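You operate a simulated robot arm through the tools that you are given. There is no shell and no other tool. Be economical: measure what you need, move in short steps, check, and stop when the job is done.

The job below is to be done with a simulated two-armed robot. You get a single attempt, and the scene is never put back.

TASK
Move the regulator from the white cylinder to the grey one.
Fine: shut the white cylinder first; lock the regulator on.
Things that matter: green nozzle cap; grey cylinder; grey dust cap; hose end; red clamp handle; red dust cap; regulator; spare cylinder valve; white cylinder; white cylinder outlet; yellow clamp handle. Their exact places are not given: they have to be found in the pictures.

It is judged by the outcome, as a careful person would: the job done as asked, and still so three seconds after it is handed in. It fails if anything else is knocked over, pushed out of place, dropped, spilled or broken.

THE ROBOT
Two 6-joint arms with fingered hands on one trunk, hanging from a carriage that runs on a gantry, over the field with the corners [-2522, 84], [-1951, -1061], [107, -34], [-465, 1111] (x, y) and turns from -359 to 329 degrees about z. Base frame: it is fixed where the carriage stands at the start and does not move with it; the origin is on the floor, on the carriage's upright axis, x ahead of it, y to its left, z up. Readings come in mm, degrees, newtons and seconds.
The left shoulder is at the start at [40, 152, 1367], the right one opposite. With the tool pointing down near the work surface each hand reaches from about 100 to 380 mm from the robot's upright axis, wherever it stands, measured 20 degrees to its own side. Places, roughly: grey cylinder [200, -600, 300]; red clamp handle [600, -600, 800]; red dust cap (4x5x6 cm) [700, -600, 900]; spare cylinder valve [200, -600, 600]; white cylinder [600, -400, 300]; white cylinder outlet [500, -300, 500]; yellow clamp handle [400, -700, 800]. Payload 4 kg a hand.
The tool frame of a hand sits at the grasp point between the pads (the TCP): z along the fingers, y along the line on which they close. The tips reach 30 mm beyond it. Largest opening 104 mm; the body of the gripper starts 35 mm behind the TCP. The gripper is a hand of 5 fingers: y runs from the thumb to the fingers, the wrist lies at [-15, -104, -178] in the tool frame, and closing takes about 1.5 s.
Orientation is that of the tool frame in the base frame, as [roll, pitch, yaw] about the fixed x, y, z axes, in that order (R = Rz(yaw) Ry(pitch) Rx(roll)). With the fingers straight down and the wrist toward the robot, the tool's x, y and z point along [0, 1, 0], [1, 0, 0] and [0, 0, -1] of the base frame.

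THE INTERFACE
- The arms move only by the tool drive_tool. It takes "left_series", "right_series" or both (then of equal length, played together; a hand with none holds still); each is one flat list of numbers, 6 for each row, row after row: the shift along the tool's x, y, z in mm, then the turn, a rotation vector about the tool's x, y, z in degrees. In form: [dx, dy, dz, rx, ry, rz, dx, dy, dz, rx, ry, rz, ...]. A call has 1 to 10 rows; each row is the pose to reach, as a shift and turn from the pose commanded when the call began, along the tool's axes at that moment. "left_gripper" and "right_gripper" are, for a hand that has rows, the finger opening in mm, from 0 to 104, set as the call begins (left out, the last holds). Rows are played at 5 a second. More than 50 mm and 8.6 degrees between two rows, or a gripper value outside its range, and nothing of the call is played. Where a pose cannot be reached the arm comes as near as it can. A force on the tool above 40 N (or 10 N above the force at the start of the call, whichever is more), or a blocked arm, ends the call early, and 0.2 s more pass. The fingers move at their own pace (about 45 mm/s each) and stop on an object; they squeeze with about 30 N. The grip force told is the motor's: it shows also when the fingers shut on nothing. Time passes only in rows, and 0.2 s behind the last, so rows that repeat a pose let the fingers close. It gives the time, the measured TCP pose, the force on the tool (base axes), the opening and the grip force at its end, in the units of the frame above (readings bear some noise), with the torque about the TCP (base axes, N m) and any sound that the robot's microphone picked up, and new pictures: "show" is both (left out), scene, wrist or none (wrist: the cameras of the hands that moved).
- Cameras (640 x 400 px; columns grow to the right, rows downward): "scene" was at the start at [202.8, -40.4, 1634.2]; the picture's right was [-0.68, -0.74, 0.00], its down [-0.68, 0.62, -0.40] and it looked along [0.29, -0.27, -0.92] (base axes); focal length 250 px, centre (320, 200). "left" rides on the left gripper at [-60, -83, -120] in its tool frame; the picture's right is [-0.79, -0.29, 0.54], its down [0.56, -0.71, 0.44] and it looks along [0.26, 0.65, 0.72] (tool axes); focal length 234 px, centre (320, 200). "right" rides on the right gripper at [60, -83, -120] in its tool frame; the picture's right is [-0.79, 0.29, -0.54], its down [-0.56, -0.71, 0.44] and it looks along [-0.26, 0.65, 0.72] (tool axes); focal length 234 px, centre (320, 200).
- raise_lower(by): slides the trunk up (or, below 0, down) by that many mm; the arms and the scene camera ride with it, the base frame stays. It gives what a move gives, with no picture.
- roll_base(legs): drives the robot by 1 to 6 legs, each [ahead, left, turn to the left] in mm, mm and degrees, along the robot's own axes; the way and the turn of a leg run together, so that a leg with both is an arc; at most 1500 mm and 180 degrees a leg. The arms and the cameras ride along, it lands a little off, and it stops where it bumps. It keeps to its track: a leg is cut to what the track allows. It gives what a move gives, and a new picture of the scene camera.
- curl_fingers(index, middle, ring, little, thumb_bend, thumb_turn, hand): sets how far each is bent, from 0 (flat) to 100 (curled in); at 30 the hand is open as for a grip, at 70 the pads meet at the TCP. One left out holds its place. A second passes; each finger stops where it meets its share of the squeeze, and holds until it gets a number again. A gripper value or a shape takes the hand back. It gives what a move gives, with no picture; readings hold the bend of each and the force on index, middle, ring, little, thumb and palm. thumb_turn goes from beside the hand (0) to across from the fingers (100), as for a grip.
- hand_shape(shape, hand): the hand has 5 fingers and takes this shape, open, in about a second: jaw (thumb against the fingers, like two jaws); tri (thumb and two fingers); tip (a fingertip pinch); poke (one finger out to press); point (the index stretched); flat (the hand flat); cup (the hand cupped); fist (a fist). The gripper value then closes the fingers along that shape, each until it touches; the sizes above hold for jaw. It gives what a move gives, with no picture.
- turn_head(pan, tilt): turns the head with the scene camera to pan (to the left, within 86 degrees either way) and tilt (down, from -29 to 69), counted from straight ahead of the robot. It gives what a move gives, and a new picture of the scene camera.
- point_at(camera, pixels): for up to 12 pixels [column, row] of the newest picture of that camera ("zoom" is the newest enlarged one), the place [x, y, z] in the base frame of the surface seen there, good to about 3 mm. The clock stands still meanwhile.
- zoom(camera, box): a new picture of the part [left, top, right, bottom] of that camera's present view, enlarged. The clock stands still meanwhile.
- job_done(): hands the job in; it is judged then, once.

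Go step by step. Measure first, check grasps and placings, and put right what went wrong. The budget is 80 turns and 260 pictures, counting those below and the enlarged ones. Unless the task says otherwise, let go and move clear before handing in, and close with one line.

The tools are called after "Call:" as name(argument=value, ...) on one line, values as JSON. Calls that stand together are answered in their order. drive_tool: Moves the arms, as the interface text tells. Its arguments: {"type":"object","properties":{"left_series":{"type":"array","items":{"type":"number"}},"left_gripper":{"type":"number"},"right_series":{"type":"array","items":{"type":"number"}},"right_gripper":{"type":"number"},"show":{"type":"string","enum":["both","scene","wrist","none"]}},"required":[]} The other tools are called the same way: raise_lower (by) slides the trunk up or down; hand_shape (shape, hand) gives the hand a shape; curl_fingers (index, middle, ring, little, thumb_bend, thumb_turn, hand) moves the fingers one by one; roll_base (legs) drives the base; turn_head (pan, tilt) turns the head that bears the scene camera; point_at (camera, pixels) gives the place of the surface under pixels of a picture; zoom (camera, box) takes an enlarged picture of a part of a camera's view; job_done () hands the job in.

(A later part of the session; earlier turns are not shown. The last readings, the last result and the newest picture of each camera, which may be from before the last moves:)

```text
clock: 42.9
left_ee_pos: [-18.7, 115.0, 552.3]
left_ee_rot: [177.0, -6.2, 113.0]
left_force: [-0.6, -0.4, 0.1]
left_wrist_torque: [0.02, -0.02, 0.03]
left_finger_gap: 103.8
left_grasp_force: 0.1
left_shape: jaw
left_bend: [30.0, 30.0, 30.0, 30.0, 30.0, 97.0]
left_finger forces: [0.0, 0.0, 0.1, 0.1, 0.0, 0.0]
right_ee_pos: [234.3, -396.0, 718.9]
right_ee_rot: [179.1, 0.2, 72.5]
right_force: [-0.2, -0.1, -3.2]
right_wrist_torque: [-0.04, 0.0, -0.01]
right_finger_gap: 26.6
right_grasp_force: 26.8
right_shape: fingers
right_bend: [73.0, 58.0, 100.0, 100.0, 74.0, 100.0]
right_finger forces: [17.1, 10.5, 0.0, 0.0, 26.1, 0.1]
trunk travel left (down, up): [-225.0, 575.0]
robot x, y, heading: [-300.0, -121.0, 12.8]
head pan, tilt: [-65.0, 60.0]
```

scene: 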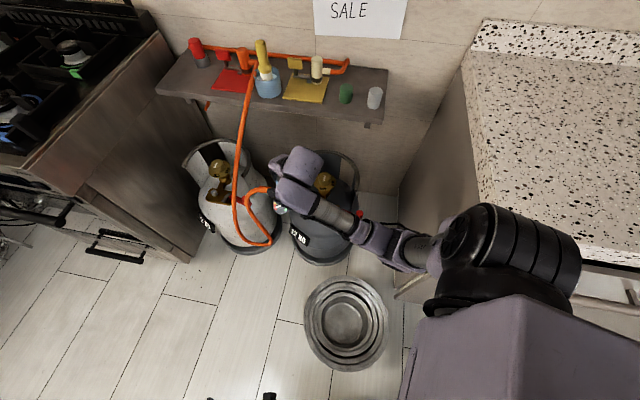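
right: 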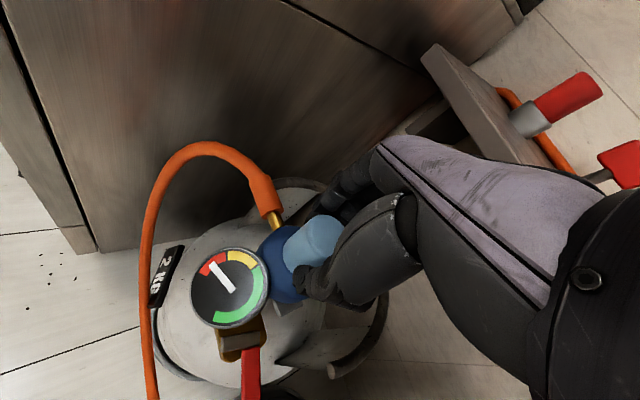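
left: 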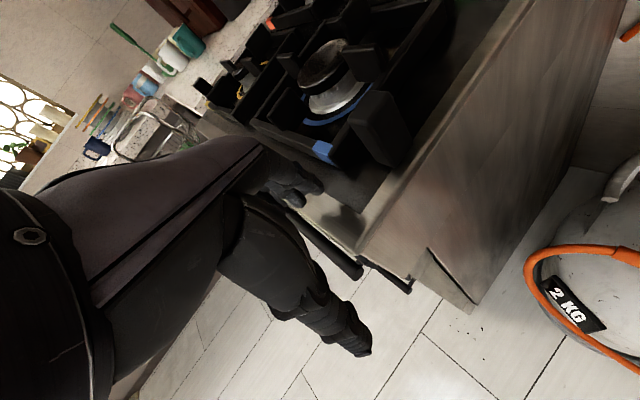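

The hose follows freely, no force. Drive the rest so the regulator is above the grey peg.

Call:
roll_base(legs=[[-83, -74, 0]])

Call:
drive_tool(right_series=[0, 0, 0, 0.9, 0, 4, 0, 0, 0, 0.9, 0, 7.5, 0, 0, 0, 0.9, 0, 7.5], show="wrist")

Call:
zoom(camera="right", box=[160, 180, 400, 330])

Call:
zoom(camera="scene", box=[220, 130, 460, 280])

```text
clock: 44.3
left_ee_pos: [-72.5, 43.4, 556.8]
left_ee_rot: [176.3, -6.5, 113.5]
left_force: [-0.4, -0.1, 0.0]
left_wrist_torque: [0.01, 0.03, -0.02]
left_finger_gap: 103.8
left_grasp_force: 0.1
left_shape: jaw
left_bend: [30.0, 30.0, 30.0, 30.0, 30.0, 97.0]
left_finger forces: [0.1, 0.0, 0.0, 0.0, 0.1, 0.1]
right_ee_pos: [184.2, -463.9, 721.9]
right_ee_rot: [178.7, -1.1, 72.9]
right_force: [0.7, 0.3, -3.5]
right_wrist_torque: [-0.05, -0.01, -0.01]
right_finger_gap: 26.6
right_grasp_force: 27.1
right_shape: fingers
right_bend: [73.0, 58.0, 100.0, 100.0, 74.0, 100.0]
right_finger forces: [17.1, 10.3, 0.1, 0.0, 25.9, 0.0]
trunk travel left (down, up): [-225.0, 575.0]
robot x, y, heading: [-363.0, -209.3, 12.9]
head pan, tilt: [-65.0, 60.0]
stopped in leg 1: the robot was blocked; the commanded pose is now the measured one
```

scene: 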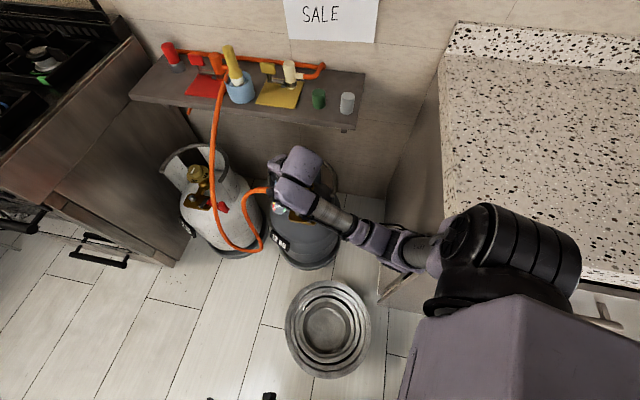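

```text
clock: 45.1
left_ee_pos: [-77.7, 30.4, 554.1]
left_ee_rot: [176.7, -6.2, 113.3]
left_force: [-0.3, 0.3, -0.1]
left_wrist_torque: [-0.03, -0.03, -0.04]
left_finger_gap: 103.9
left_grasp_force: 0.1
left_shape: jaw
left_bend: [30.0, 30.0, 30.0, 30.0, 30.0, 97.0]
left_finger forces: [0.1, 0.0, 0.0, 0.0, 0.0, 0.1]
right_ee_pos: [178.6, -477.2, 720.2]
right_ee_rot: [179.8, -0.6, 65.2]
right_force: [-0.3, -0.3, -3.5]
right_wrist_torque: [-0.01, -0.03, -0.05]
right_finger_gap: 26.3
right_grasp_force: 26.5
right_shape: fingers
right_bend: [73.0, 58.0, 100.0, 100.0, 74.0, 100.0]
right_finger forces: [17.3, 10.4, 0.1, 0.1, 25.9, 0.0]
trunk travel left (down, up): [-225.0, 575.0]
robot x, y, heading: [-364.7, -210.5, 12.8]
head pan, tilt: [-65.0, 60.0]
```

right: 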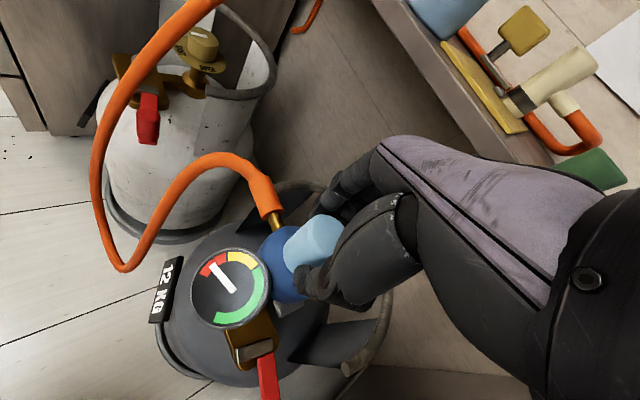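

```text
2.67 times, centred on (280, 255) of right
```

zoom: 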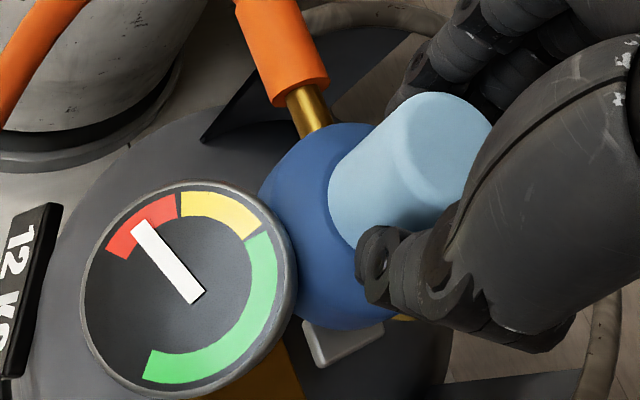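

```text
2.67 times, centred on (340, 205) of scene
```

zoom: 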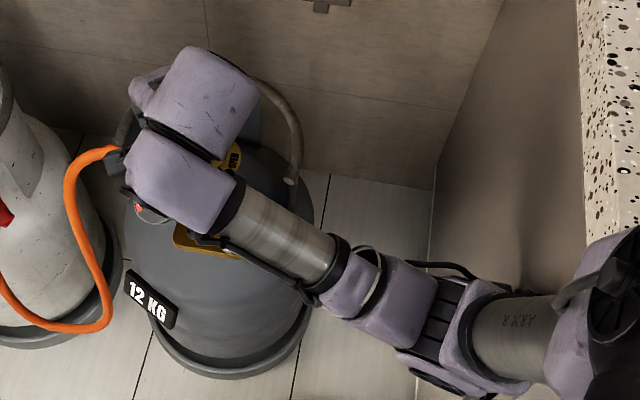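

The carriage was blocked just short — likely my elbow near the counter. I'll look there before going on.

Call:
zoom(camera="scene", box=[360, 180, 600, 330])

Call:
point_at(camera="zoom", pixels=[[60, 280], [100, 200], [130, 150], [210, 170], [250, 130], [330, 90], [330, 300], [230, 260], [560, 240], [130, 240], [400, 100], [60, 200]])

```text
2.67 times, centred on (480, 255) of scene
```

zoom: 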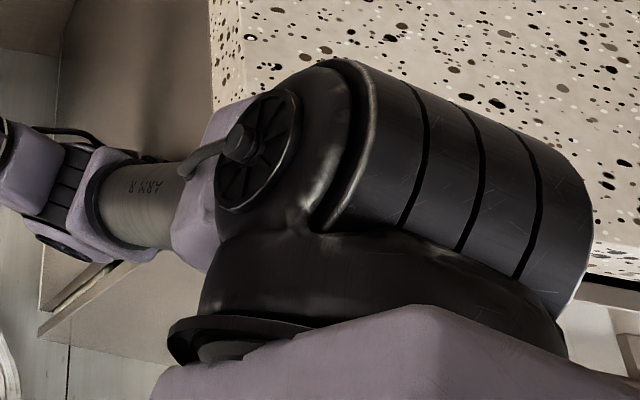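

```text
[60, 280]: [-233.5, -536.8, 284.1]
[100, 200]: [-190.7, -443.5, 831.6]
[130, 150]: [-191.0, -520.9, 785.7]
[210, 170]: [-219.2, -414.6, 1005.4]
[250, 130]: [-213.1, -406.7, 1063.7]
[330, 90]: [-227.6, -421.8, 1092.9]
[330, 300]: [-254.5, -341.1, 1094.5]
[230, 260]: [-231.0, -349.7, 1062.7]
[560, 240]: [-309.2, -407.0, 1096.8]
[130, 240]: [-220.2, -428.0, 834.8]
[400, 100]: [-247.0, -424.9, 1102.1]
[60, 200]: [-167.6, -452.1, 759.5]
```

The low elbow link sits beside the counter corner. I'll shift the carriage away by (+40,+20) and make up the way with the arm.

Call:
roll_base(legs=[[43, 11, 0]])

Call:
drive_tool(right_series=[0, 0, 0, 0, 0, 0], show="none")

```text
clock: 46.0
left_ee_pos: [-46.7, 46.5, 551.3]
left_ee_rot: [177.2, -6.2, 113.1]
left_force: [-0.4, -1.6, -0.3]
left_wrist_torque: [0.02, 0.02, 0.05]
left_finger_gap: 104.1
left_grasp_force: 0.0
left_shape: jaw
left_bend: [30.0, 30.0, 30.0, 30.0, 30.0, 97.0]
left_finger forces: [0.0, 0.0, 0.1, 0.1, 0.1, 0.0]
right_ee_pos: [208.9, -459.9, 718.1]
right_ee_rot: [-179.8, -0.3, 65.3]
right_force: [-0.2, 0.0, -4.4]
right_wrist_torque: [-0.02, 0.02, 0.02]
right_finger_gap: 26.5
right_grasp_force: 27.0
right_shape: fingers
right_bend: [73.0, 58.0, 100.0, 100.0, 74.0, 100.0]
right_finger forces: [17.4, 10.5, 0.0, 0.0, 26.0, 0.0]
trunk travel left (down, up): [-225.0, 575.0]
robot x, y, heading: [-324.5, -190.7, 12.9]
head pan, tilt: [-65.0, 60.0]
```

scene: 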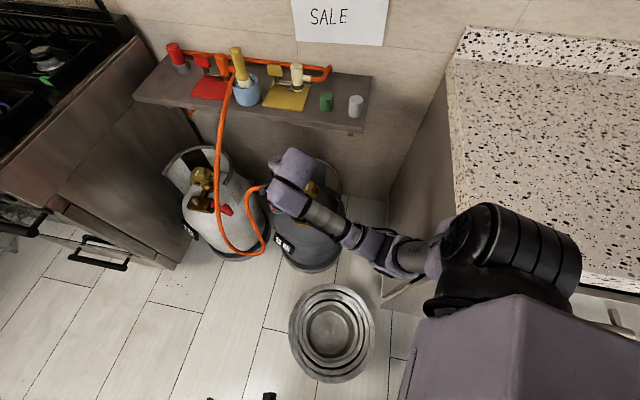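

```text
clock: 46.4
left_ee_pos: [-47.8, 45.2, 551.8]
left_ee_rot: [177.1, -6.1, 113.2]
left_force: [-1.0, -1.2, -0.3]
left_wrist_torque: [0.01, -0.03, 0.01]
left_finger_gap: 104.0
left_grasp_force: 0.1
left_shape: jaw
left_bend: [30.0, 30.0, 30.0, 30.0, 30.0, 97.0]
left_finger forces: [0.0, 0.1, 0.0, 0.1, 0.0, 0.0]
right_ee_pos: [209.2, -461.9, 717.8]
right_ee_rot: [-179.8, -0.3, 65.2]
right_force: [-0.5, -0.6, -3.1]
right_wrist_torque: [-0.02, -0.01, -0.03]
right_finger_gap: 26.4
right_grasp_force: 27.7
right_shape: fingers
right_bend: [73.0, 58.0, 100.0, 100.0, 74.0, 100.0]
right_finger forces: [17.3, 10.5, 0.0, 0.0, 26.0, 0.0]
trunk travel left (down, up): [-225.0, 575.0]
robot x, y, heading: [-327.5, -189.3, 12.5]
head pan, tilt: [-65.0, 60.0]
```

Clear now. Move the hand (-39,-25) to stand over the grey peg and compare the view with the one over white.

Call:
drive_tool(right_series=[-19.5, -12.5, 0, 0, 0, 0, -39, -24.9, 0, 0, 0, 0, -39, -24.9, 0, 0, 0, 0], show="wrist")

Call:
zoom(camera="right", box=[180, 270, 340, 370])

Call:
point_at(camera="right", pixels=[[240, 345], [250, 350], [225, 345], [265, 330], [248, 365], [310, 230], [320, 235]])

```text
clock: 47.2
left_ee_pos: [-35.9, 60.5, 555.1]
left_ee_rot: [176.7, -6.6, 113.4]
left_force: [-0.1, 0.9, -0.4]
left_wrist_torque: [0.02, 0.0, 0.0]
left_finger_gap: 104.1
left_grasp_force: 0.0
left_shape: jaw
left_bend: [30.0, 30.0, 30.0, 30.0, 30.0, 97.0]
left_finger forces: [0.0, 0.1, 0.0, 0.1, 0.1, 0.1]
right_ee_pos: [181.8, -473.8, 717.6]
right_ee_rot: [179.9, -1.0, 65.5]
right_force: [-0.7, -0.3, -2.8]
right_wrist_torque: [-0.06, -0.04, 0.01]
right_finger_gap: 26.5
right_grasp_force: 26.7
right_shape: fingers
right_bend: [73.0, 58.0, 100.0, 100.0, 75.0, 100.0]
right_finger forces: [17.4, 10.8, 0.1, 0.0, 26.2, 0.1]
trunk travel left (down, up): [-225.0, 575.0]
robot x, y, heading: [-328.9, -188.5, 12.9]
head pan, tilt: [-65.0, 60.0]
```

right: 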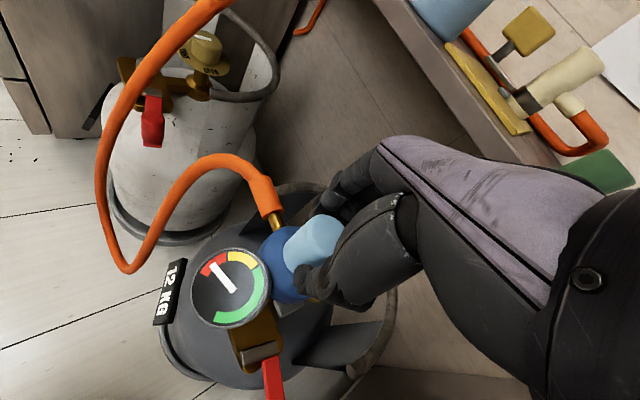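

```text
4.00 times, centred on (260, 320) of right
```

zoom: 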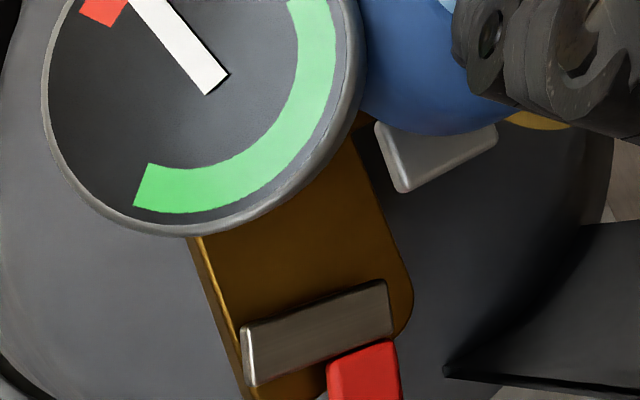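

```text
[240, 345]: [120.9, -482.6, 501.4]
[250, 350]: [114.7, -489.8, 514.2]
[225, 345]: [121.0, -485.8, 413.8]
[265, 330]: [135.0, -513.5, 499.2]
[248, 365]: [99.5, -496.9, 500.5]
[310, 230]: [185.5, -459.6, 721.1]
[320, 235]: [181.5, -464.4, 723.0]
```

Both arms swayed: the elbow is still against the counter. I'll swing the carriage clockwise around the hand so the elbow comes well clear, keeping the regulator in place at height.

Call:
roll_base(legs=[[77, 80.5, -11], [77, 80.5, -11], [77, 80.5, -11]])

Call:
drive_tool(right_series=[0, 0, 0, 0, 0, 0], show="wrist")

```text
clock: 50.0
left_ee_pos: [279.4, 80.9, 553.1]
left_ee_rot: [176.9, -6.1, 80.5]
left_force: [-0.5, -1.0, -0.7]
left_wrist_torque: [-0.01, 0.02, 0.01]
left_finger_gap: 104.2
left_grasp_force: 0.1
left_shape: jaw
left_bend: [30.0, 30.0, 30.0, 30.0, 30.0, 97.0]
left_finger forces: [0.1, 0.0, 0.0, 0.0, 0.1, 0.0]
right_ee_pos: [173.5, -484.6, 718.1]
right_ee_rot: [-180.0, -0.3, 32.6]
right_force: [0.4, 0.4, -3.3]
right_wrist_torque: [-0.01, 0.0, 0.0]
right_finger_gap: 26.1
right_grasp_force: 27.2
right_shape: fingers
right_bend: [73.0, 58.0, 100.0, 100.0, 75.0, 100.0]
right_finger forces: [17.4, 11.4, 0.1, 0.1, 25.7, 0.1]
trunk travel left (down, up): [-225.0, 575.0]
robot x, y, heading: [-83.4, 40.9, -19.8]
head pan, tilt: [-65.0, 60.0]
```

scene: 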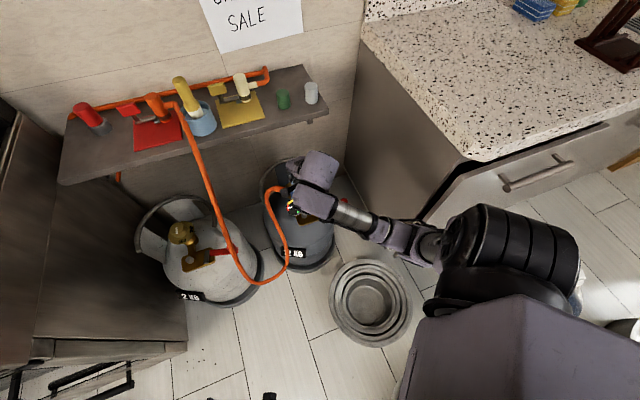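

```text
clock: 50.4
left_ee_pos: [278.5, 81.2, 551.7]
left_ee_rot: [177.0, -6.2, 80.5]
left_force: [-0.4, 0.0, 0.4]
left_wrist_torque: [-0.03, 0.01, 0.0]
left_finger_gap: 104.0
left_grasp_force: 0.0
left_shape: jaw
left_bend: [30.0, 30.0, 30.0, 30.0, 30.0, 97.0]
left_finger forces: [0.0, 0.0, 0.0, 0.0, 0.0, 0.0]
right_ee_pos: [172.3, -484.5, 717.3]
right_ee_rot: [-179.9, -0.2, 32.6]
right_force: [0.2, -0.5, -4.0]
right_wrist_torque: [-0.01, 0.0, 0.01]
right_finger_gap: 26.1
right_grasp_force: 27.3
right_shape: fingers
right_bend: [73.0, 58.0, 100.0, 100.0, 75.0, 100.0]
right_finger forces: [17.4, 11.3, 0.0, 0.0, 25.7, 0.1]
trunk travel left (down, up): [-225.0, 575.0]
robot x, y, heading: [-83.0, 38.3, -19.8]
head pan, tilt: [-65.0, 60.0]
```

right: 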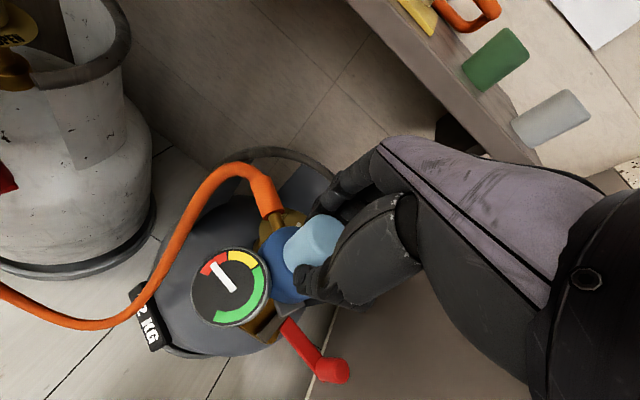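

Superb: hand stayed over grey at (173,-484.5). Now turn the tool to yaw 64.5 so the lug faces the jaw, and view.

Call:
drive_tool(right_series=[0, 0, 0, 0, 0, -8, 0, 0, 0, 0, 0, -16, -2, 0, 0, 0, 0, -24, -4.3, 0, 0, 0, 0, -32, -4.3, 0, 0, 0, 0, -32], show="wrist")

Call:
zoom(camera="right", box=[180, 270, 340, 370])

Call:
zoom(camera="scene", box=[240, 140, 400, 240])

```text
clock: 51.6
left_ee_pos: [286.0, 101.9, 555.6]
left_ee_rot: [176.9, -6.9, 80.5]
left_force: [0.2, 1.1, -1.0]
left_wrist_torque: [-0.02, 0.01, 0.01]
left_finger_gap: 104.0
left_grasp_force: 0.0
left_shape: jaw
left_bend: [30.0, 30.0, 30.0, 30.0, 30.0, 97.0]
left_finger forces: [0.0, 0.1, 0.0, 0.0, 0.1, 0.0]
right_ee_pos: [175.4, -465.5, 711.9]
right_ee_rot: [180.0, -1.4, 64.5]
right_force: [-0.3, -0.4, -3.4]
right_wrist_torque: [-0.03, 0.01, 0.02]
right_finger_gap: 26.1
right_grasp_force: 27.4
right_shape: fingers
right_bend: [73.0, 58.0, 100.0, 100.0, 75.0, 100.0]
right_finger forces: [17.9, 11.3, 0.0, 0.1, 25.8, 0.1]
trunk travel left (down, up): [-225.0, 575.0]
robot x, y, heading: [-83.4, 39.2, -19.7]
head pan, tilt: [-65.0, 60.0]
```

right: 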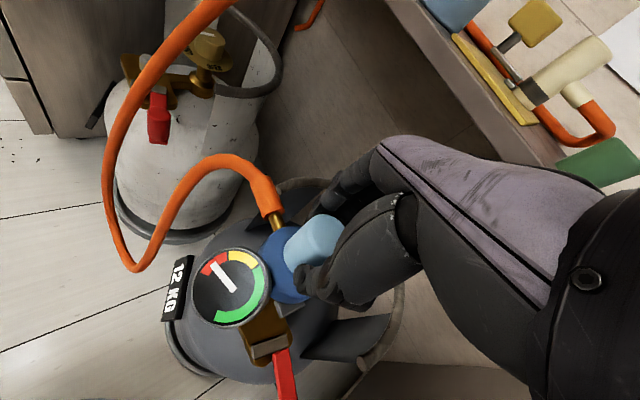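

```text
4.00 times, centred on (260, 320) of right
```

zoom: 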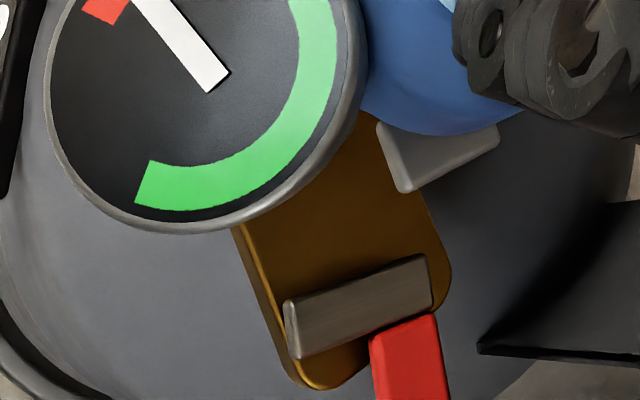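

```text
4.00 times, centred on (320, 190) of scene
```

zoom: 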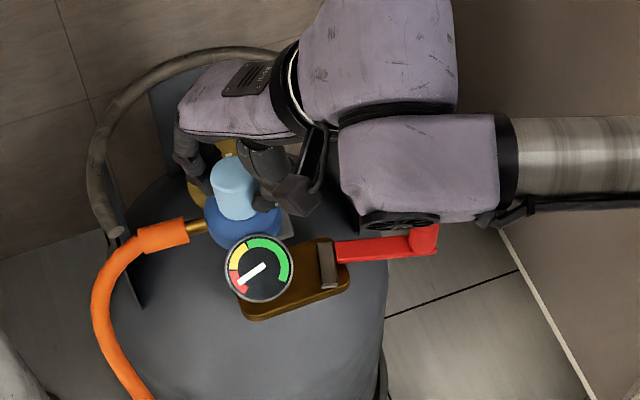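

The trunk swayed again (left hand shifted ~20 mm), so something on the arm touches. Let me look at the whole view and measure.

Call:
turn_head(pan=-60, tilt=62)

Call:
point_at(camera="scene", pixels=[[330, 180], [350, 200], [375, 215], [395, 225], [415, 240], [440, 240], [400, 245], [420, 265], [445, 200], [475, 150], [430, 180]])

```text
clock: 52.2
left_ee_pos: [285.4, 102.4, 554.6]
left_ee_rot: [177.0, -6.9, 80.5]
left_force: [0.4, -0.7, 0.4]
left_wrist_torque: [0.0, 0.02, -0.03]
left_finger_gap: 103.7
left_grasp_force: 0.1
left_shape: jaw
left_bend: [30.0, 30.0, 30.0, 30.0, 30.0, 97.0]
left_finger forces: [0.0, 0.0, 0.0, 0.0, 0.0, 0.1]
right_ee_pos: [175.6, -464.9, 711.4]
right_ee_rot: [-180.0, -1.3, 64.5]
right_force: [-0.5, 0.4, -3.3]
right_wrist_torque: [-0.03, 0.01, -0.03]
right_finger_gap: 26.0
right_grasp_force: 27.7
right_shape: fingers
right_bend: [73.0, 58.0, 100.0, 100.0, 75.0, 100.0]
right_finger forces: [17.8, 11.2, 0.0, 0.1, 25.8, 0.1]
trunk travel left (down, up): [-225.0, 575.0]
robot x, y, heading: [-81.7, 39.8, -19.7]
head pan, tilt: [-60.0, 62.0]
```

scene: 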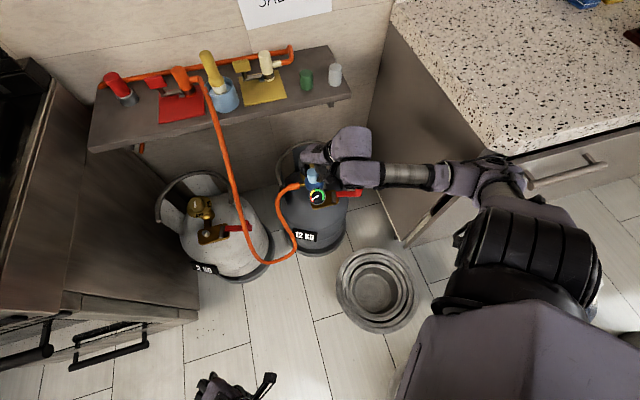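

```text
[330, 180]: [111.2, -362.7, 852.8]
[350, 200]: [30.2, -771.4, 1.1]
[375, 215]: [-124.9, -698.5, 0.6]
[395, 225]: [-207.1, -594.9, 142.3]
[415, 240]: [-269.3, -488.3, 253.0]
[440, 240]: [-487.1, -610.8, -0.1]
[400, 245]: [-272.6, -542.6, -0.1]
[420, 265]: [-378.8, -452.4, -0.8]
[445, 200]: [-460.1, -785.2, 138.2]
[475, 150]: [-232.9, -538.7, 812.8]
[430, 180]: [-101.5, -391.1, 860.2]
```

The elbow bows outward onto the counter drawer. I'll back the carriage straight away from it so the arm works more stretched, then reach out again.

Call:
roll_base(legs=[[-87, 48, 0], [0, 0, 4.7]])

Call:
drive_tool(right_series=[0, 0, 0, 0, 0, 0], show="none")

```text
clock: 53.9
left_ee_pos: [209.7, 184.9, 552.5]
left_ee_rot: [177.0, -6.1, 85.2]
left_force: [-0.7, -0.7, 0.2]
left_wrist_torque: [0.0, -0.05, 0.01]
left_finger_gap: 104.0
left_grasp_force: 0.1
left_shape: jaw
left_bend: [30.0, 30.0, 30.0, 30.0, 30.0, 97.0]
left_finger forces: [0.0, 0.0, 0.0, 0.0, 0.0, 0.2]
right_ee_pos: [147.5, -388.5, 717.9]
right_ee_rot: [179.9, -0.3, 69.2]
right_force: [0.3, 0.1, -3.7]
right_wrist_torque: [-0.03, -0.01, -0.03]
right_finger_gap: 26.2
right_grasp_force: 27.4
right_shape: fingers
right_bend: [73.0, 58.0, 100.0, 100.0, 75.0, 100.0]
right_finger forces: [17.9, 11.2, 0.1, 0.0, 25.9, 0.0]
trunk travel left (down, up): [-225.0, 575.0]
robot x, y, heading: [-147.0, 108.1, -15.0]
head pan, tilt: [-60.0, 62.0]
```

scene: 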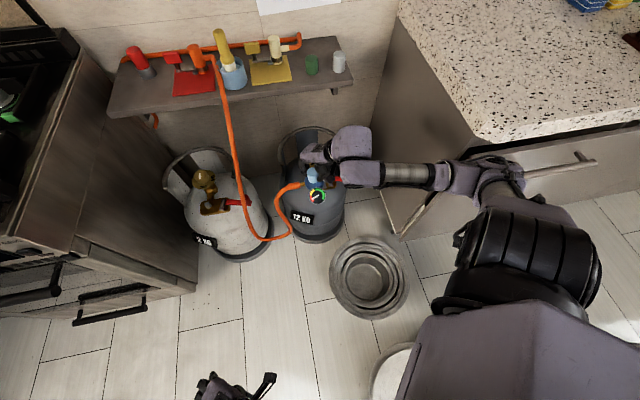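

```text
clock: 54.3
left_ee_pos: [208.2, 184.7, 552.9]
left_ee_rot: [177.0, -6.2, 85.3]
left_force: [0.3, -0.1, -0.3]
left_wrist_torque: [0.0, -0.01, 0.0]
left_finger_gap: 104.0
left_grasp_force: 0.1
left_shape: jaw
left_bend: [30.0, 30.0, 30.0, 30.0, 30.0, 97.0]
left_finger forces: [0.0, 0.0, 0.0, 0.0, 0.0, 0.0]
right_ee_pos: [146.7, -389.9, 719.3]
right_ee_rot: [179.9, -0.3, 69.2]
right_force: [-0.2, -0.4, -3.4]
right_wrist_torque: [0.01, 0.01, -0.01]
right_finger_gap: 26.3
right_grasp_force: 27.9
right_shape: fingers
right_bend: [73.0, 58.0, 100.0, 100.0, 75.0, 100.0]
right_finger forces: [18.0, 11.2, 0.1, 0.0, 26.0, 0.1]
trunk travel left (down, up): [-225.0, 575.0]
robot x, y, heading: [-143.8, 110.9, -15.3]
head pan, tilt: [-60.0, 62.0]
```

Free now. Reach out to the grey peg: (+22,-97) and yaw to 64.5.

Call:
drive_tool(right_series=[-27.6, 18.3, 0, 0, 0, 1.5, -55.2, 36.6, 0, 0, 0, 3, -82.9, 55, 0, 0, 0, 4.7, -82.9, 55, 0, 0, 0, 4.7])

Call:
zoom(camera="right", box=[180, 270, 340, 370])

```text
clock: 55.3
left_ee_pos: [210.4, 186.1, 552.3]
left_ee_rot: [177.0, -6.2, 85.2]
left_force: [0.1, -0.1, 0.3]
left_wrist_torque: [-0.02, 0.02, -0.01]
left_finger_gap: 104.0
left_grasp_force: 0.0
left_shape: jaw
left_bend: [30.0, 30.0, 30.0, 30.0, 30.0, 97.0]
left_finger forces: [0.0, 0.0, 0.0, 0.0, 0.0, 0.1]
right_ee_pos: [168.1, -486.6, 717.0]
right_ee_rot: [179.9, -0.4, 64.5]
right_force: [-0.3, 0.0, -3.4]
right_wrist_torque: [-0.03, 0.02, -0.03]
right_finger_gap: 26.1
right_grasp_force: 27.6
right_shape: fingers
right_bend: [73.0, 58.0, 100.0, 100.0, 75.0, 100.0]
right_finger forces: [17.8, 11.3, 0.1, 0.0, 25.9, 0.0]
trunk travel left (down, up): [-225.0, 575.0]
robot x, y, heading: [-150.4, 109.8, -15.2]
head pan, tilt: [-60.0, 62.0]
```

scene: 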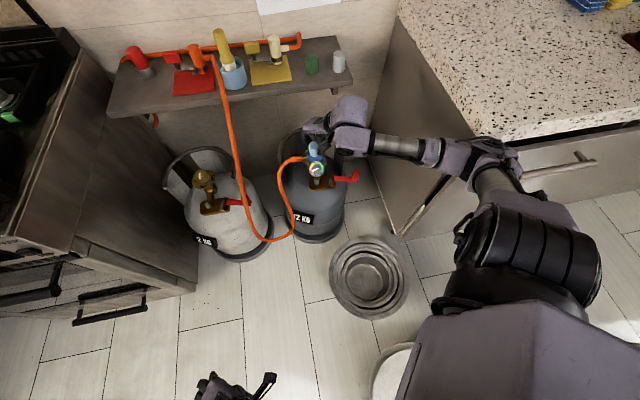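
right: 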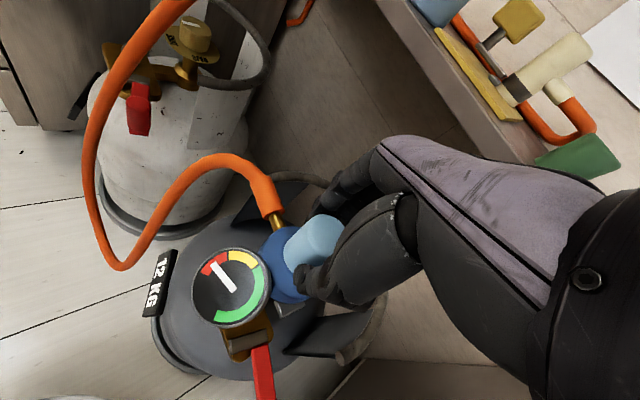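

```text
4.00 times, centred on (260, 320) of right
```

zoom: 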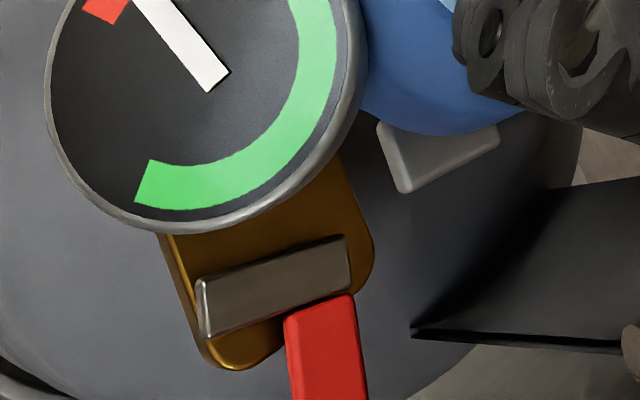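

No sway now. Lower to TCP z≈622 (just above the peg) and compare with the same view over white.

Call:
drive_tool(right_series=[0, 0, 30, 0, 0, 0, 0, 0, 60, 0, 0, 0, 0, 0, 85, 0, 0, 0, 0, 0, 95, 0, 0, 0, 0, 0, 95, 0, 0, 0], show="wrist")

Call:
zoom(camera="right", box=[200, 270, 360, 370])

Call:
point_at(camera="right", pixels=[[250, 345], [295, 335], [285, 370], [318, 232], [305, 225], [325, 250], [300, 310]])

Call:
zoom(camera="scene", box=[270, 130, 382, 200])

```text
clock: 56.5
left_ee_pos: [208.8, 184.1, 551.6]
left_ee_rot: [177.0, -6.2, 85.2]
left_force: [0.1, -0.3, 0.0]
left_wrist_torque: [-0.01, 0.01, -0.03]
left_finger_gap: 104.2
left_grasp_force: 0.0
left_shape: jaw
left_bend: [30.0, 30.0, 30.0, 30.0, 30.0, 97.0]
left_finger forces: [0.0, 0.0, 0.1, 0.0, 0.1, 0.0]
right_ee_pos: [168.1, -485.9, 622.7]
right_ee_rot: [179.8, -0.3, 64.5]
right_force: [0.8, 0.1, -3.4]
right_wrist_torque: [-0.05, -0.02, 0.03]
right_finger_gap: 26.2
right_grasp_force: 27.4
right_shape: fingers
right_bend: [73.0, 58.0, 100.0, 100.0, 75.0, 100.0]
right_finger forces: [17.7, 11.2, 0.0, 0.0, 25.8, 0.0]
trunk travel left (down, up): [-225.0, 575.0]
robot x, y, heading: [-152.4, 107.8, -15.3]
head pan, tilt: [-60.0, 62.0]
```

right: 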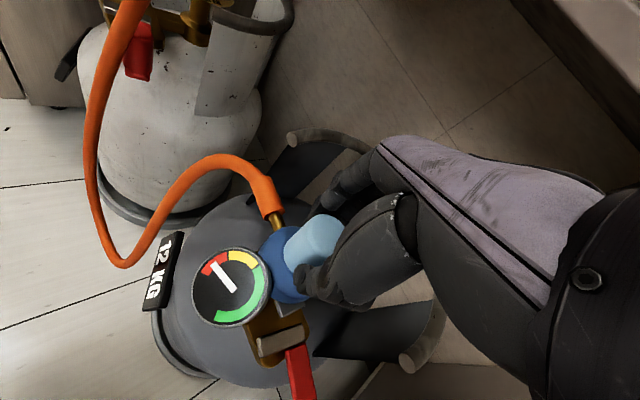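

```text
4.00 times, centred on (280, 320) of right
```

zoom: 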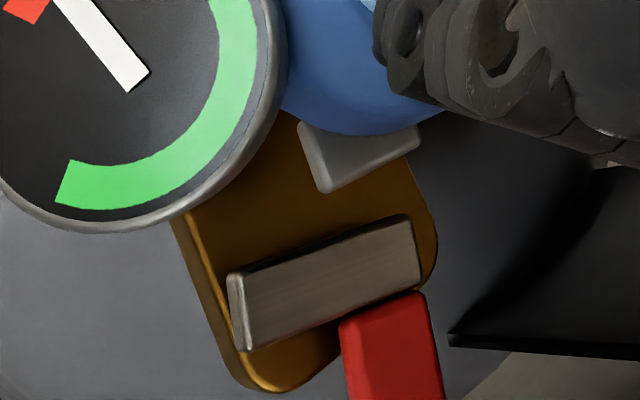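

```text
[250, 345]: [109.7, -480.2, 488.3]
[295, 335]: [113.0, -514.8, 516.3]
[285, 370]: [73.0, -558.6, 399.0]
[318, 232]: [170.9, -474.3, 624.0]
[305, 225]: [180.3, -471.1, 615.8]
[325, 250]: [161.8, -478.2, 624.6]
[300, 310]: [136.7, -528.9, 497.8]
```

```text
5.71 times, centred on (326, 165) of scene
```

zoom: 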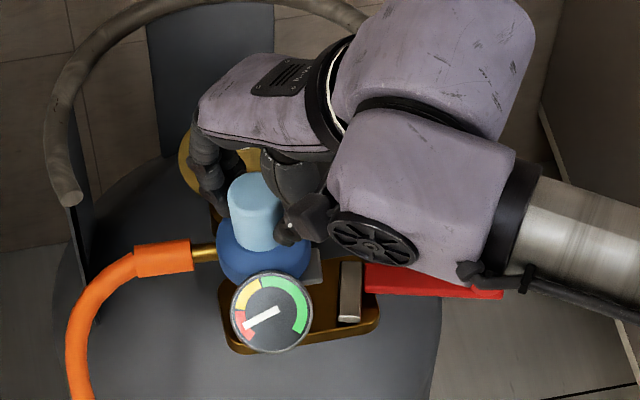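

The bar's slope suggests my yaw is a bit off. Both levers are open now, so I'll measure both levers' directions exactly.

Call:
zoom(camera="scene", box=[180, 160, 276, 220])

Call:
point_at(camera="zoom", pixels=[[160, 80], [150, 110], [160, 310], [230, 320], [280, 290], [320, 275], [400, 265], [450, 265], [455, 235], [180, 290]])

Call:
zoom(camera="scene", box=[300, 160, 380, 210])

Call:
point_at(camera="zoom", pixels=[[40, 230], [120, 290], [170, 230], [200, 190], [190, 230], [260, 195], [330, 210], [200, 260], [300, 195]])

```text
6.67 times, centred on (228, 190) of scene
```

zoom: 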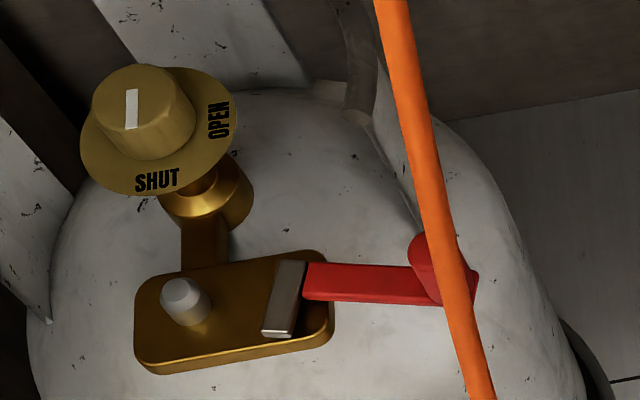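

```text
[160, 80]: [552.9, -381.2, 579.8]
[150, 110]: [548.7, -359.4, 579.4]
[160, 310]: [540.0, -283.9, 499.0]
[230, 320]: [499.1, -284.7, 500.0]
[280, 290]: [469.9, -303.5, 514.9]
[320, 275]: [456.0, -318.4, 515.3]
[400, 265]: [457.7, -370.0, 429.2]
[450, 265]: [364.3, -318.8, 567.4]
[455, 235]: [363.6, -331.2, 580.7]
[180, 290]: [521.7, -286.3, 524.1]
```

```text
8.00 times, centred on (340, 185) of scene
```

zoom: 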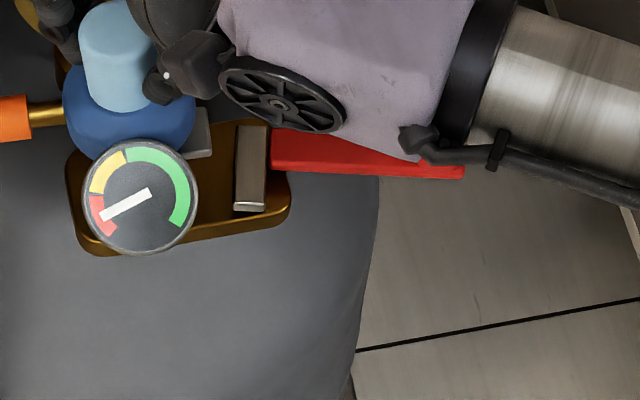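

```text
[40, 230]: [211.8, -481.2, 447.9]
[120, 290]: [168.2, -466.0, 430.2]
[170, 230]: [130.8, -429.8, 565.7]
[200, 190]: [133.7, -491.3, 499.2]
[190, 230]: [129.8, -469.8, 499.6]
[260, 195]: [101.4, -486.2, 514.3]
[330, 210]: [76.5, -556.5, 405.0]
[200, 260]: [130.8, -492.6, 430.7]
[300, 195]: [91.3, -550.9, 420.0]
```

Call:
zoom(camera="scene", box=[212, 180, 260, 210])

Call:
point_at(camera="zoom", pixels=[[410, 215], [420, 250], [440, 230], [400, 200], [400, 290], [120, 250], [200, 280], [300, 290], [150, 290], [130, 320]])

```text
13.33 times, centred on (236, 195) of scene
```

zoom: 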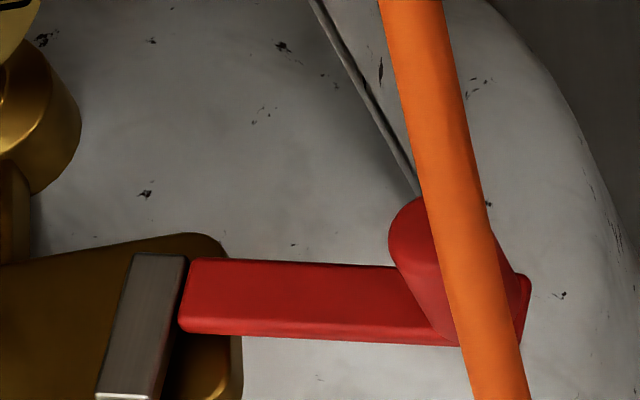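

```text
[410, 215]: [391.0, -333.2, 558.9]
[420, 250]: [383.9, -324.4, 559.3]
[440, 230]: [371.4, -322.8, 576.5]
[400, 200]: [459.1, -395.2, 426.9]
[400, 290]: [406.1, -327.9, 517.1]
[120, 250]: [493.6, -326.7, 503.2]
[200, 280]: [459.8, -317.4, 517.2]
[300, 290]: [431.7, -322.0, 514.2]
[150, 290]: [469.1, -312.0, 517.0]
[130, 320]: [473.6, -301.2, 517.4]
```

White peg is at (521.7,-286.3), and both valves in fact face the same way (198° vs 197°). So the yaw should be 72 as gripped; I'll correct yaw and 2 mm, then compare once more.

Call:
drive_tool(right_series=[0, 1.2, 0, 0, 0, -3.8, 0, 2.3, 0, 0, 0, -7.6, 0, 2.3, 0, 0, 0, -7.6, 0, 2.3, 0, 0, 0, -7.6], show="wrist")

Call:
zoom(camera="right", box=[200, 270, 360, 370])

```text
clock: 57.5
left_ee_pos: [208.8, 185.5, 552.6]
left_ee_rot: [176.9, -6.2, 85.2]
left_force: [-0.8, -0.3, 0.0]
left_wrist_torque: [0.0, 0.02, 0.0]
left_finger_gap: 104.1
left_grasp_force: 0.0
left_shape: jaw
left_bend: [30.0, 30.0, 30.0, 30.0, 30.0, 97.0]
left_finger forces: [0.0, 0.0, 0.0, 0.0, 0.0, 0.1]
right_ee_pos: [170.5, -486.7, 623.7]
right_ee_rot: [179.8, -0.2, 72.2]
right_force: [0.2, 0.1, -3.1]
right_wrist_torque: [-0.03, 0.02, 0.03]
right_finger_gap: 26.3
right_grasp_force: 27.3
right_shape: fingers
right_bend: [73.0, 58.0, 100.0, 100.0, 75.0, 100.0]
right_finger forces: [17.8, 11.3, 0.1, 0.1, 25.8, 0.0]
trunk travel left (down, up): [-225.0, 575.0]
robot x, y, heading: [-152.9, 109.5, -15.1]
head pan, tilt: [-60.0, 62.0]
```

right: 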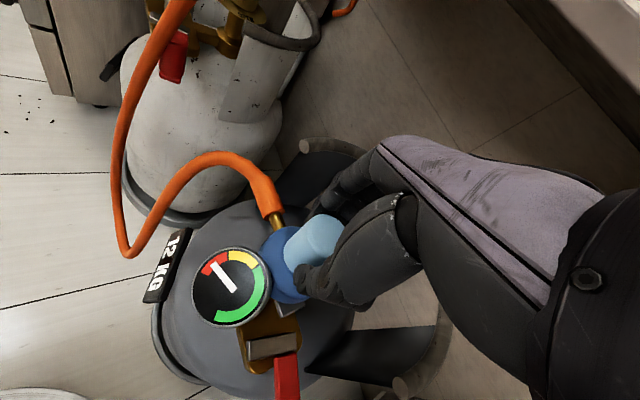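

```text
4.00 times, centred on (280, 320) of right
```

zoom: 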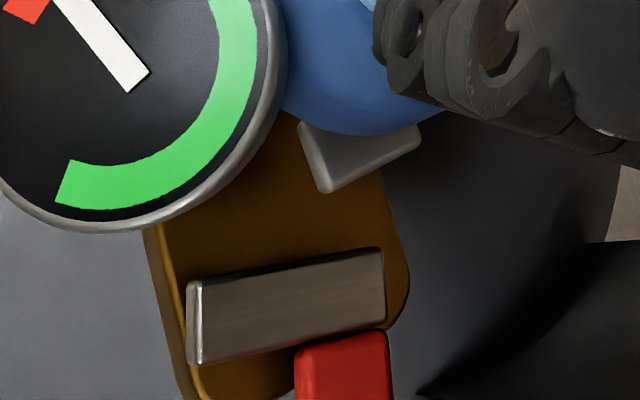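

The view now matches the white one nearly exactly. Lower onto the peg.

Call:
drive_tool(right_series=[0, 0, 6, 0, 0, 0, 0, 0, 12, 0, 0, 0, 0, 0, 18, 0, 0, 0, 0, 0, 24, 0, 0, 0, 0, 0, 28, 0, 0, 0, 0, 0, 32, 0, 0, 0, 0, 0, 32, 0, 0, 0], show="wrist")

Call:
zoom(camera="right", box=[200, 240, 360, 340])

Call:
zoom(camera="scene", box=[290, 140, 370, 190])

```text
clock: 59.1
left_ee_pos: [208.4, 184.4, 551.7]
left_ee_rot: [177.1, -6.2, 85.2]
left_force: [-0.1, 0.1, -0.1]
left_wrist_torque: [0.03, -0.02, -0.02]
left_finger_gap: 104.2
left_grasp_force: 0.1
left_shape: jaw
left_bend: [30.0, 30.0, 30.0, 30.0, 30.0, 97.0]
left_finger forces: [0.0, 0.1, 0.0, 0.1, 0.0, 0.2]
right_ee_pos: [171.2, -488.3, 592.0]
right_ee_rot: [179.8, -0.1, 72.3]
right_force: [-4.5, 1.5, 9.0]
right_wrist_torque: [0.06, 0.18, 0.0]
right_finger_gap: 25.8
right_grasp_force: 29.5
right_shape: fingers
right_bend: [73.0, 58.0, 100.0, 100.0, 75.0, 100.0]
right_finger forces: [16.9, 10.7, 0.0, 0.0, 30.3, 0.1]
trunk travel left (down, up): [-225.0, 575.0]
robot x, y, heading: [-147.7, 108.9, -15.1]
head pan, tilt: [-60.0, 62.0]
```

right: 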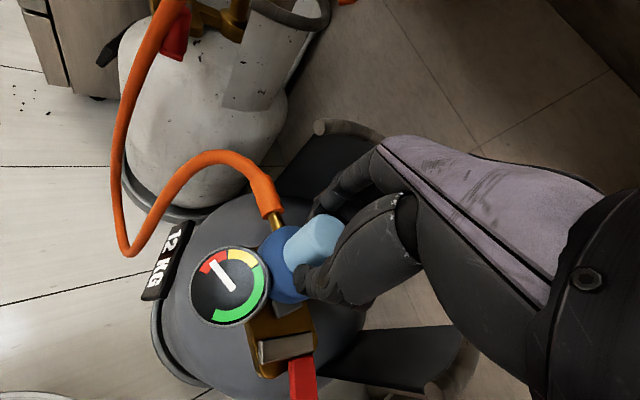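

```text
4.00 times, centred on (280, 290) of right
```

zoom: 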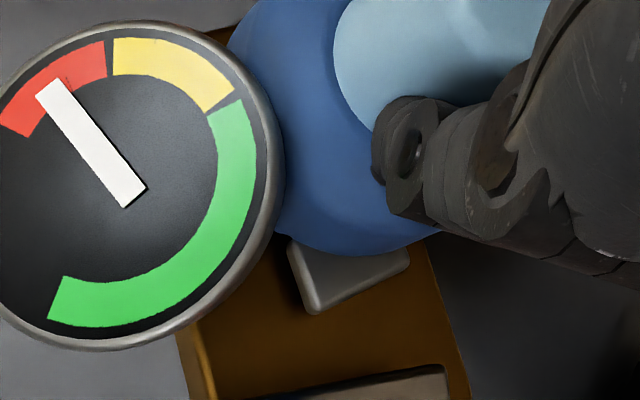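

```text
8.00 times, centred on (330, 165) of scene
```

zoom: 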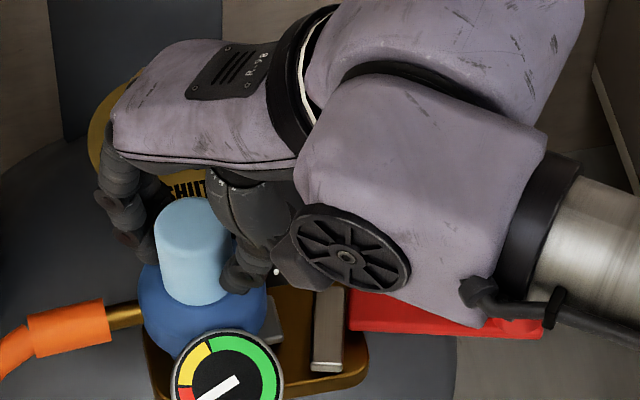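

Seated: TCP 592 with 9 N push-back and the view matches the original seat. Press 2 mm more, then open the fingers and rise.

Call:
drive_tool(right_series=[0, 0, 2, 0, 0, 0, 0, 0, 2, 0, 0, 0], show="none")

Call:
curl_fingers(hand="right", index=27, middle=35, thumb_bend=52)

Call:
drive_tool(right_series=[0, 0, -15, 0, 0, 0, 0, 0, -40, 0, 0, 0, 0, 0, -80, 0, 0, 0, 0, 0, -110, 0, 0, 0])

Call:
zoom(camera="right", box=[160, 180, 400, 330])

```text
clock: 59.7
left_ee_pos: [206.9, 183.3, 552.1]
left_ee_rot: [177.1, -6.1, 85.2]
left_force: [-0.1, 0.2, -0.1]
left_wrist_torque: [0.02, 0.02, 0.03]
left_finger_gap: 104.2
left_grasp_force: 0.0
left_shape: jaw
left_bend: [30.0, 30.0, 30.0, 30.0, 30.0, 97.0]
left_finger forces: [0.0, 0.1, 0.1, 0.0, 0.0, 0.0]
right_ee_pos: [170.6, -489.8, 589.7]
right_ee_rot: [179.7, -0.2, 72.2]
right_force: [-6.2, 2.2, 19.7]
right_wrist_torque: [0.07, 0.23, -0.02]
right_finger_gap: 26.0
right_grasp_force: 31.2
right_shape: fingers
right_bend: [73.0, 58.0, 100.0, 100.0, 74.0, 100.0]
right_finger forces: [17.1, 10.7, 0.0, 0.0, 33.7, 0.1]
trunk travel left (down, up): [-225.0, 575.0]
robot x, y, heading: [-147.0, 109.7, -14.9]
head pan, tilt: [-60.0, 62.0]
```

```text
clock: 60.7
left_ee_pos: [210.1, 184.6, 552.8]
left_ee_rot: [177.0, -6.1, 85.3]
left_force: [0.0, -0.3, -1.1]
left_wrist_torque: [-0.03, 0.0, -0.01]
left_finger_gap: 104.0
left_grasp_force: 0.0
left_shape: jaw
left_bend: [30.0, 30.0, 30.0, 30.0, 30.0, 97.0]
left_finger forces: [0.1, 0.0, 0.0, 0.0, 0.0, 0.0]
right_ee_pos: [171.0, -487.0, 588.5]
right_ee_rot: [179.8, -0.1, 72.1]
right_force: [-0.5, -0.2, 0.6]
right_wrist_torque: [-0.02, 0.01, 0.01]
right_finger_gap: 79.4
right_grasp_force: 0.1
right_shape: fingers
right_bend: [27.0, 35.0, 100.0, 100.0, 52.0, 100.0]
right_finger forces: [0.1, 0.1, 0.0, 0.0, 0.0, 0.0]
trunk travel left (down, up): [-225.0, 575.0]
robot x, y, heading: [-147.3, 108.9, -15.1]
head pan, tilt: [-60.0, 62.0]
```

```text
clock: 61.7
left_ee_pos: [208.8, 184.4, 551.9]
left_ee_rot: [176.9, -6.0, 85.2]
left_force: [0.6, -0.2, -0.2]
left_wrist_torque: [0.05, 0.03, -0.01]
left_finger_gap: 104.2
left_grasp_force: 0.1
left_shape: jaw
left_bend: [30.0, 30.0, 30.0, 30.0, 30.0, 97.0]
left_finger forces: [0.0, 0.0, 0.0, 0.0, 0.0, 0.0]
right_ee_pos: [169.6, -488.3, 700.6]
right_ee_rot: [180.0, -0.2, 72.0]
right_force: [-0.4, -0.4, 0.0]
right_wrist_torque: [0.02, 0.0, 0.0]
right_finger_gap: 79.4
right_grasp_force: 0.0
right_shape: fingers
right_bend: [27.0, 35.0, 100.0, 100.0, 52.0, 100.0]
right_finger forces: [0.0, 0.1, 0.0, 0.1, 0.1, 0.1]
trunk travel left (down, up): [-225.0, 575.0]
robot x, y, heading: [-149.1, 111.2, -15.1]
head pan, tilt: [-60.0, 62.0]
```

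scene: 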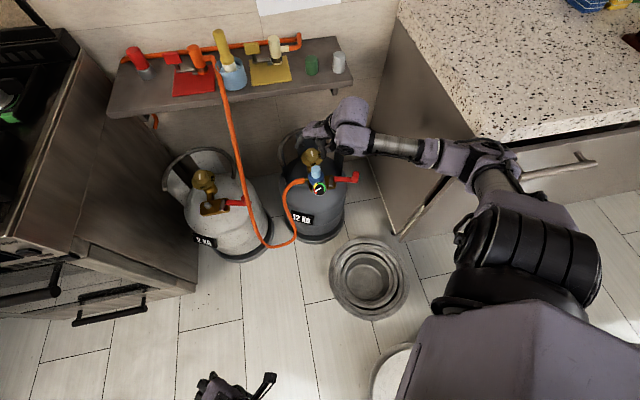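
right: 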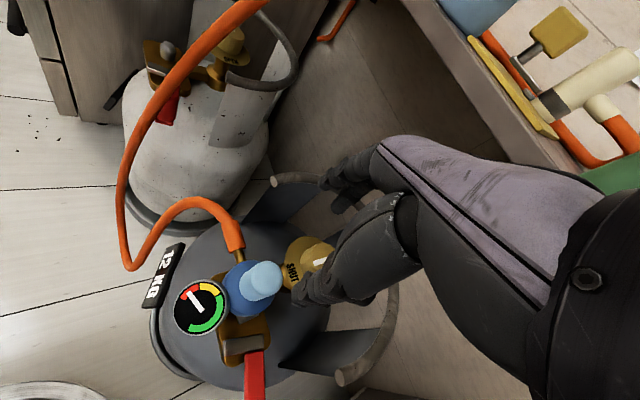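

```text
2.67 times, centred on (280, 255) of right
```

zoom: 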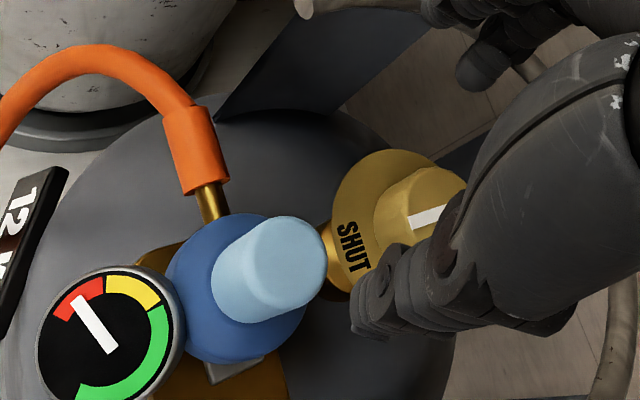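

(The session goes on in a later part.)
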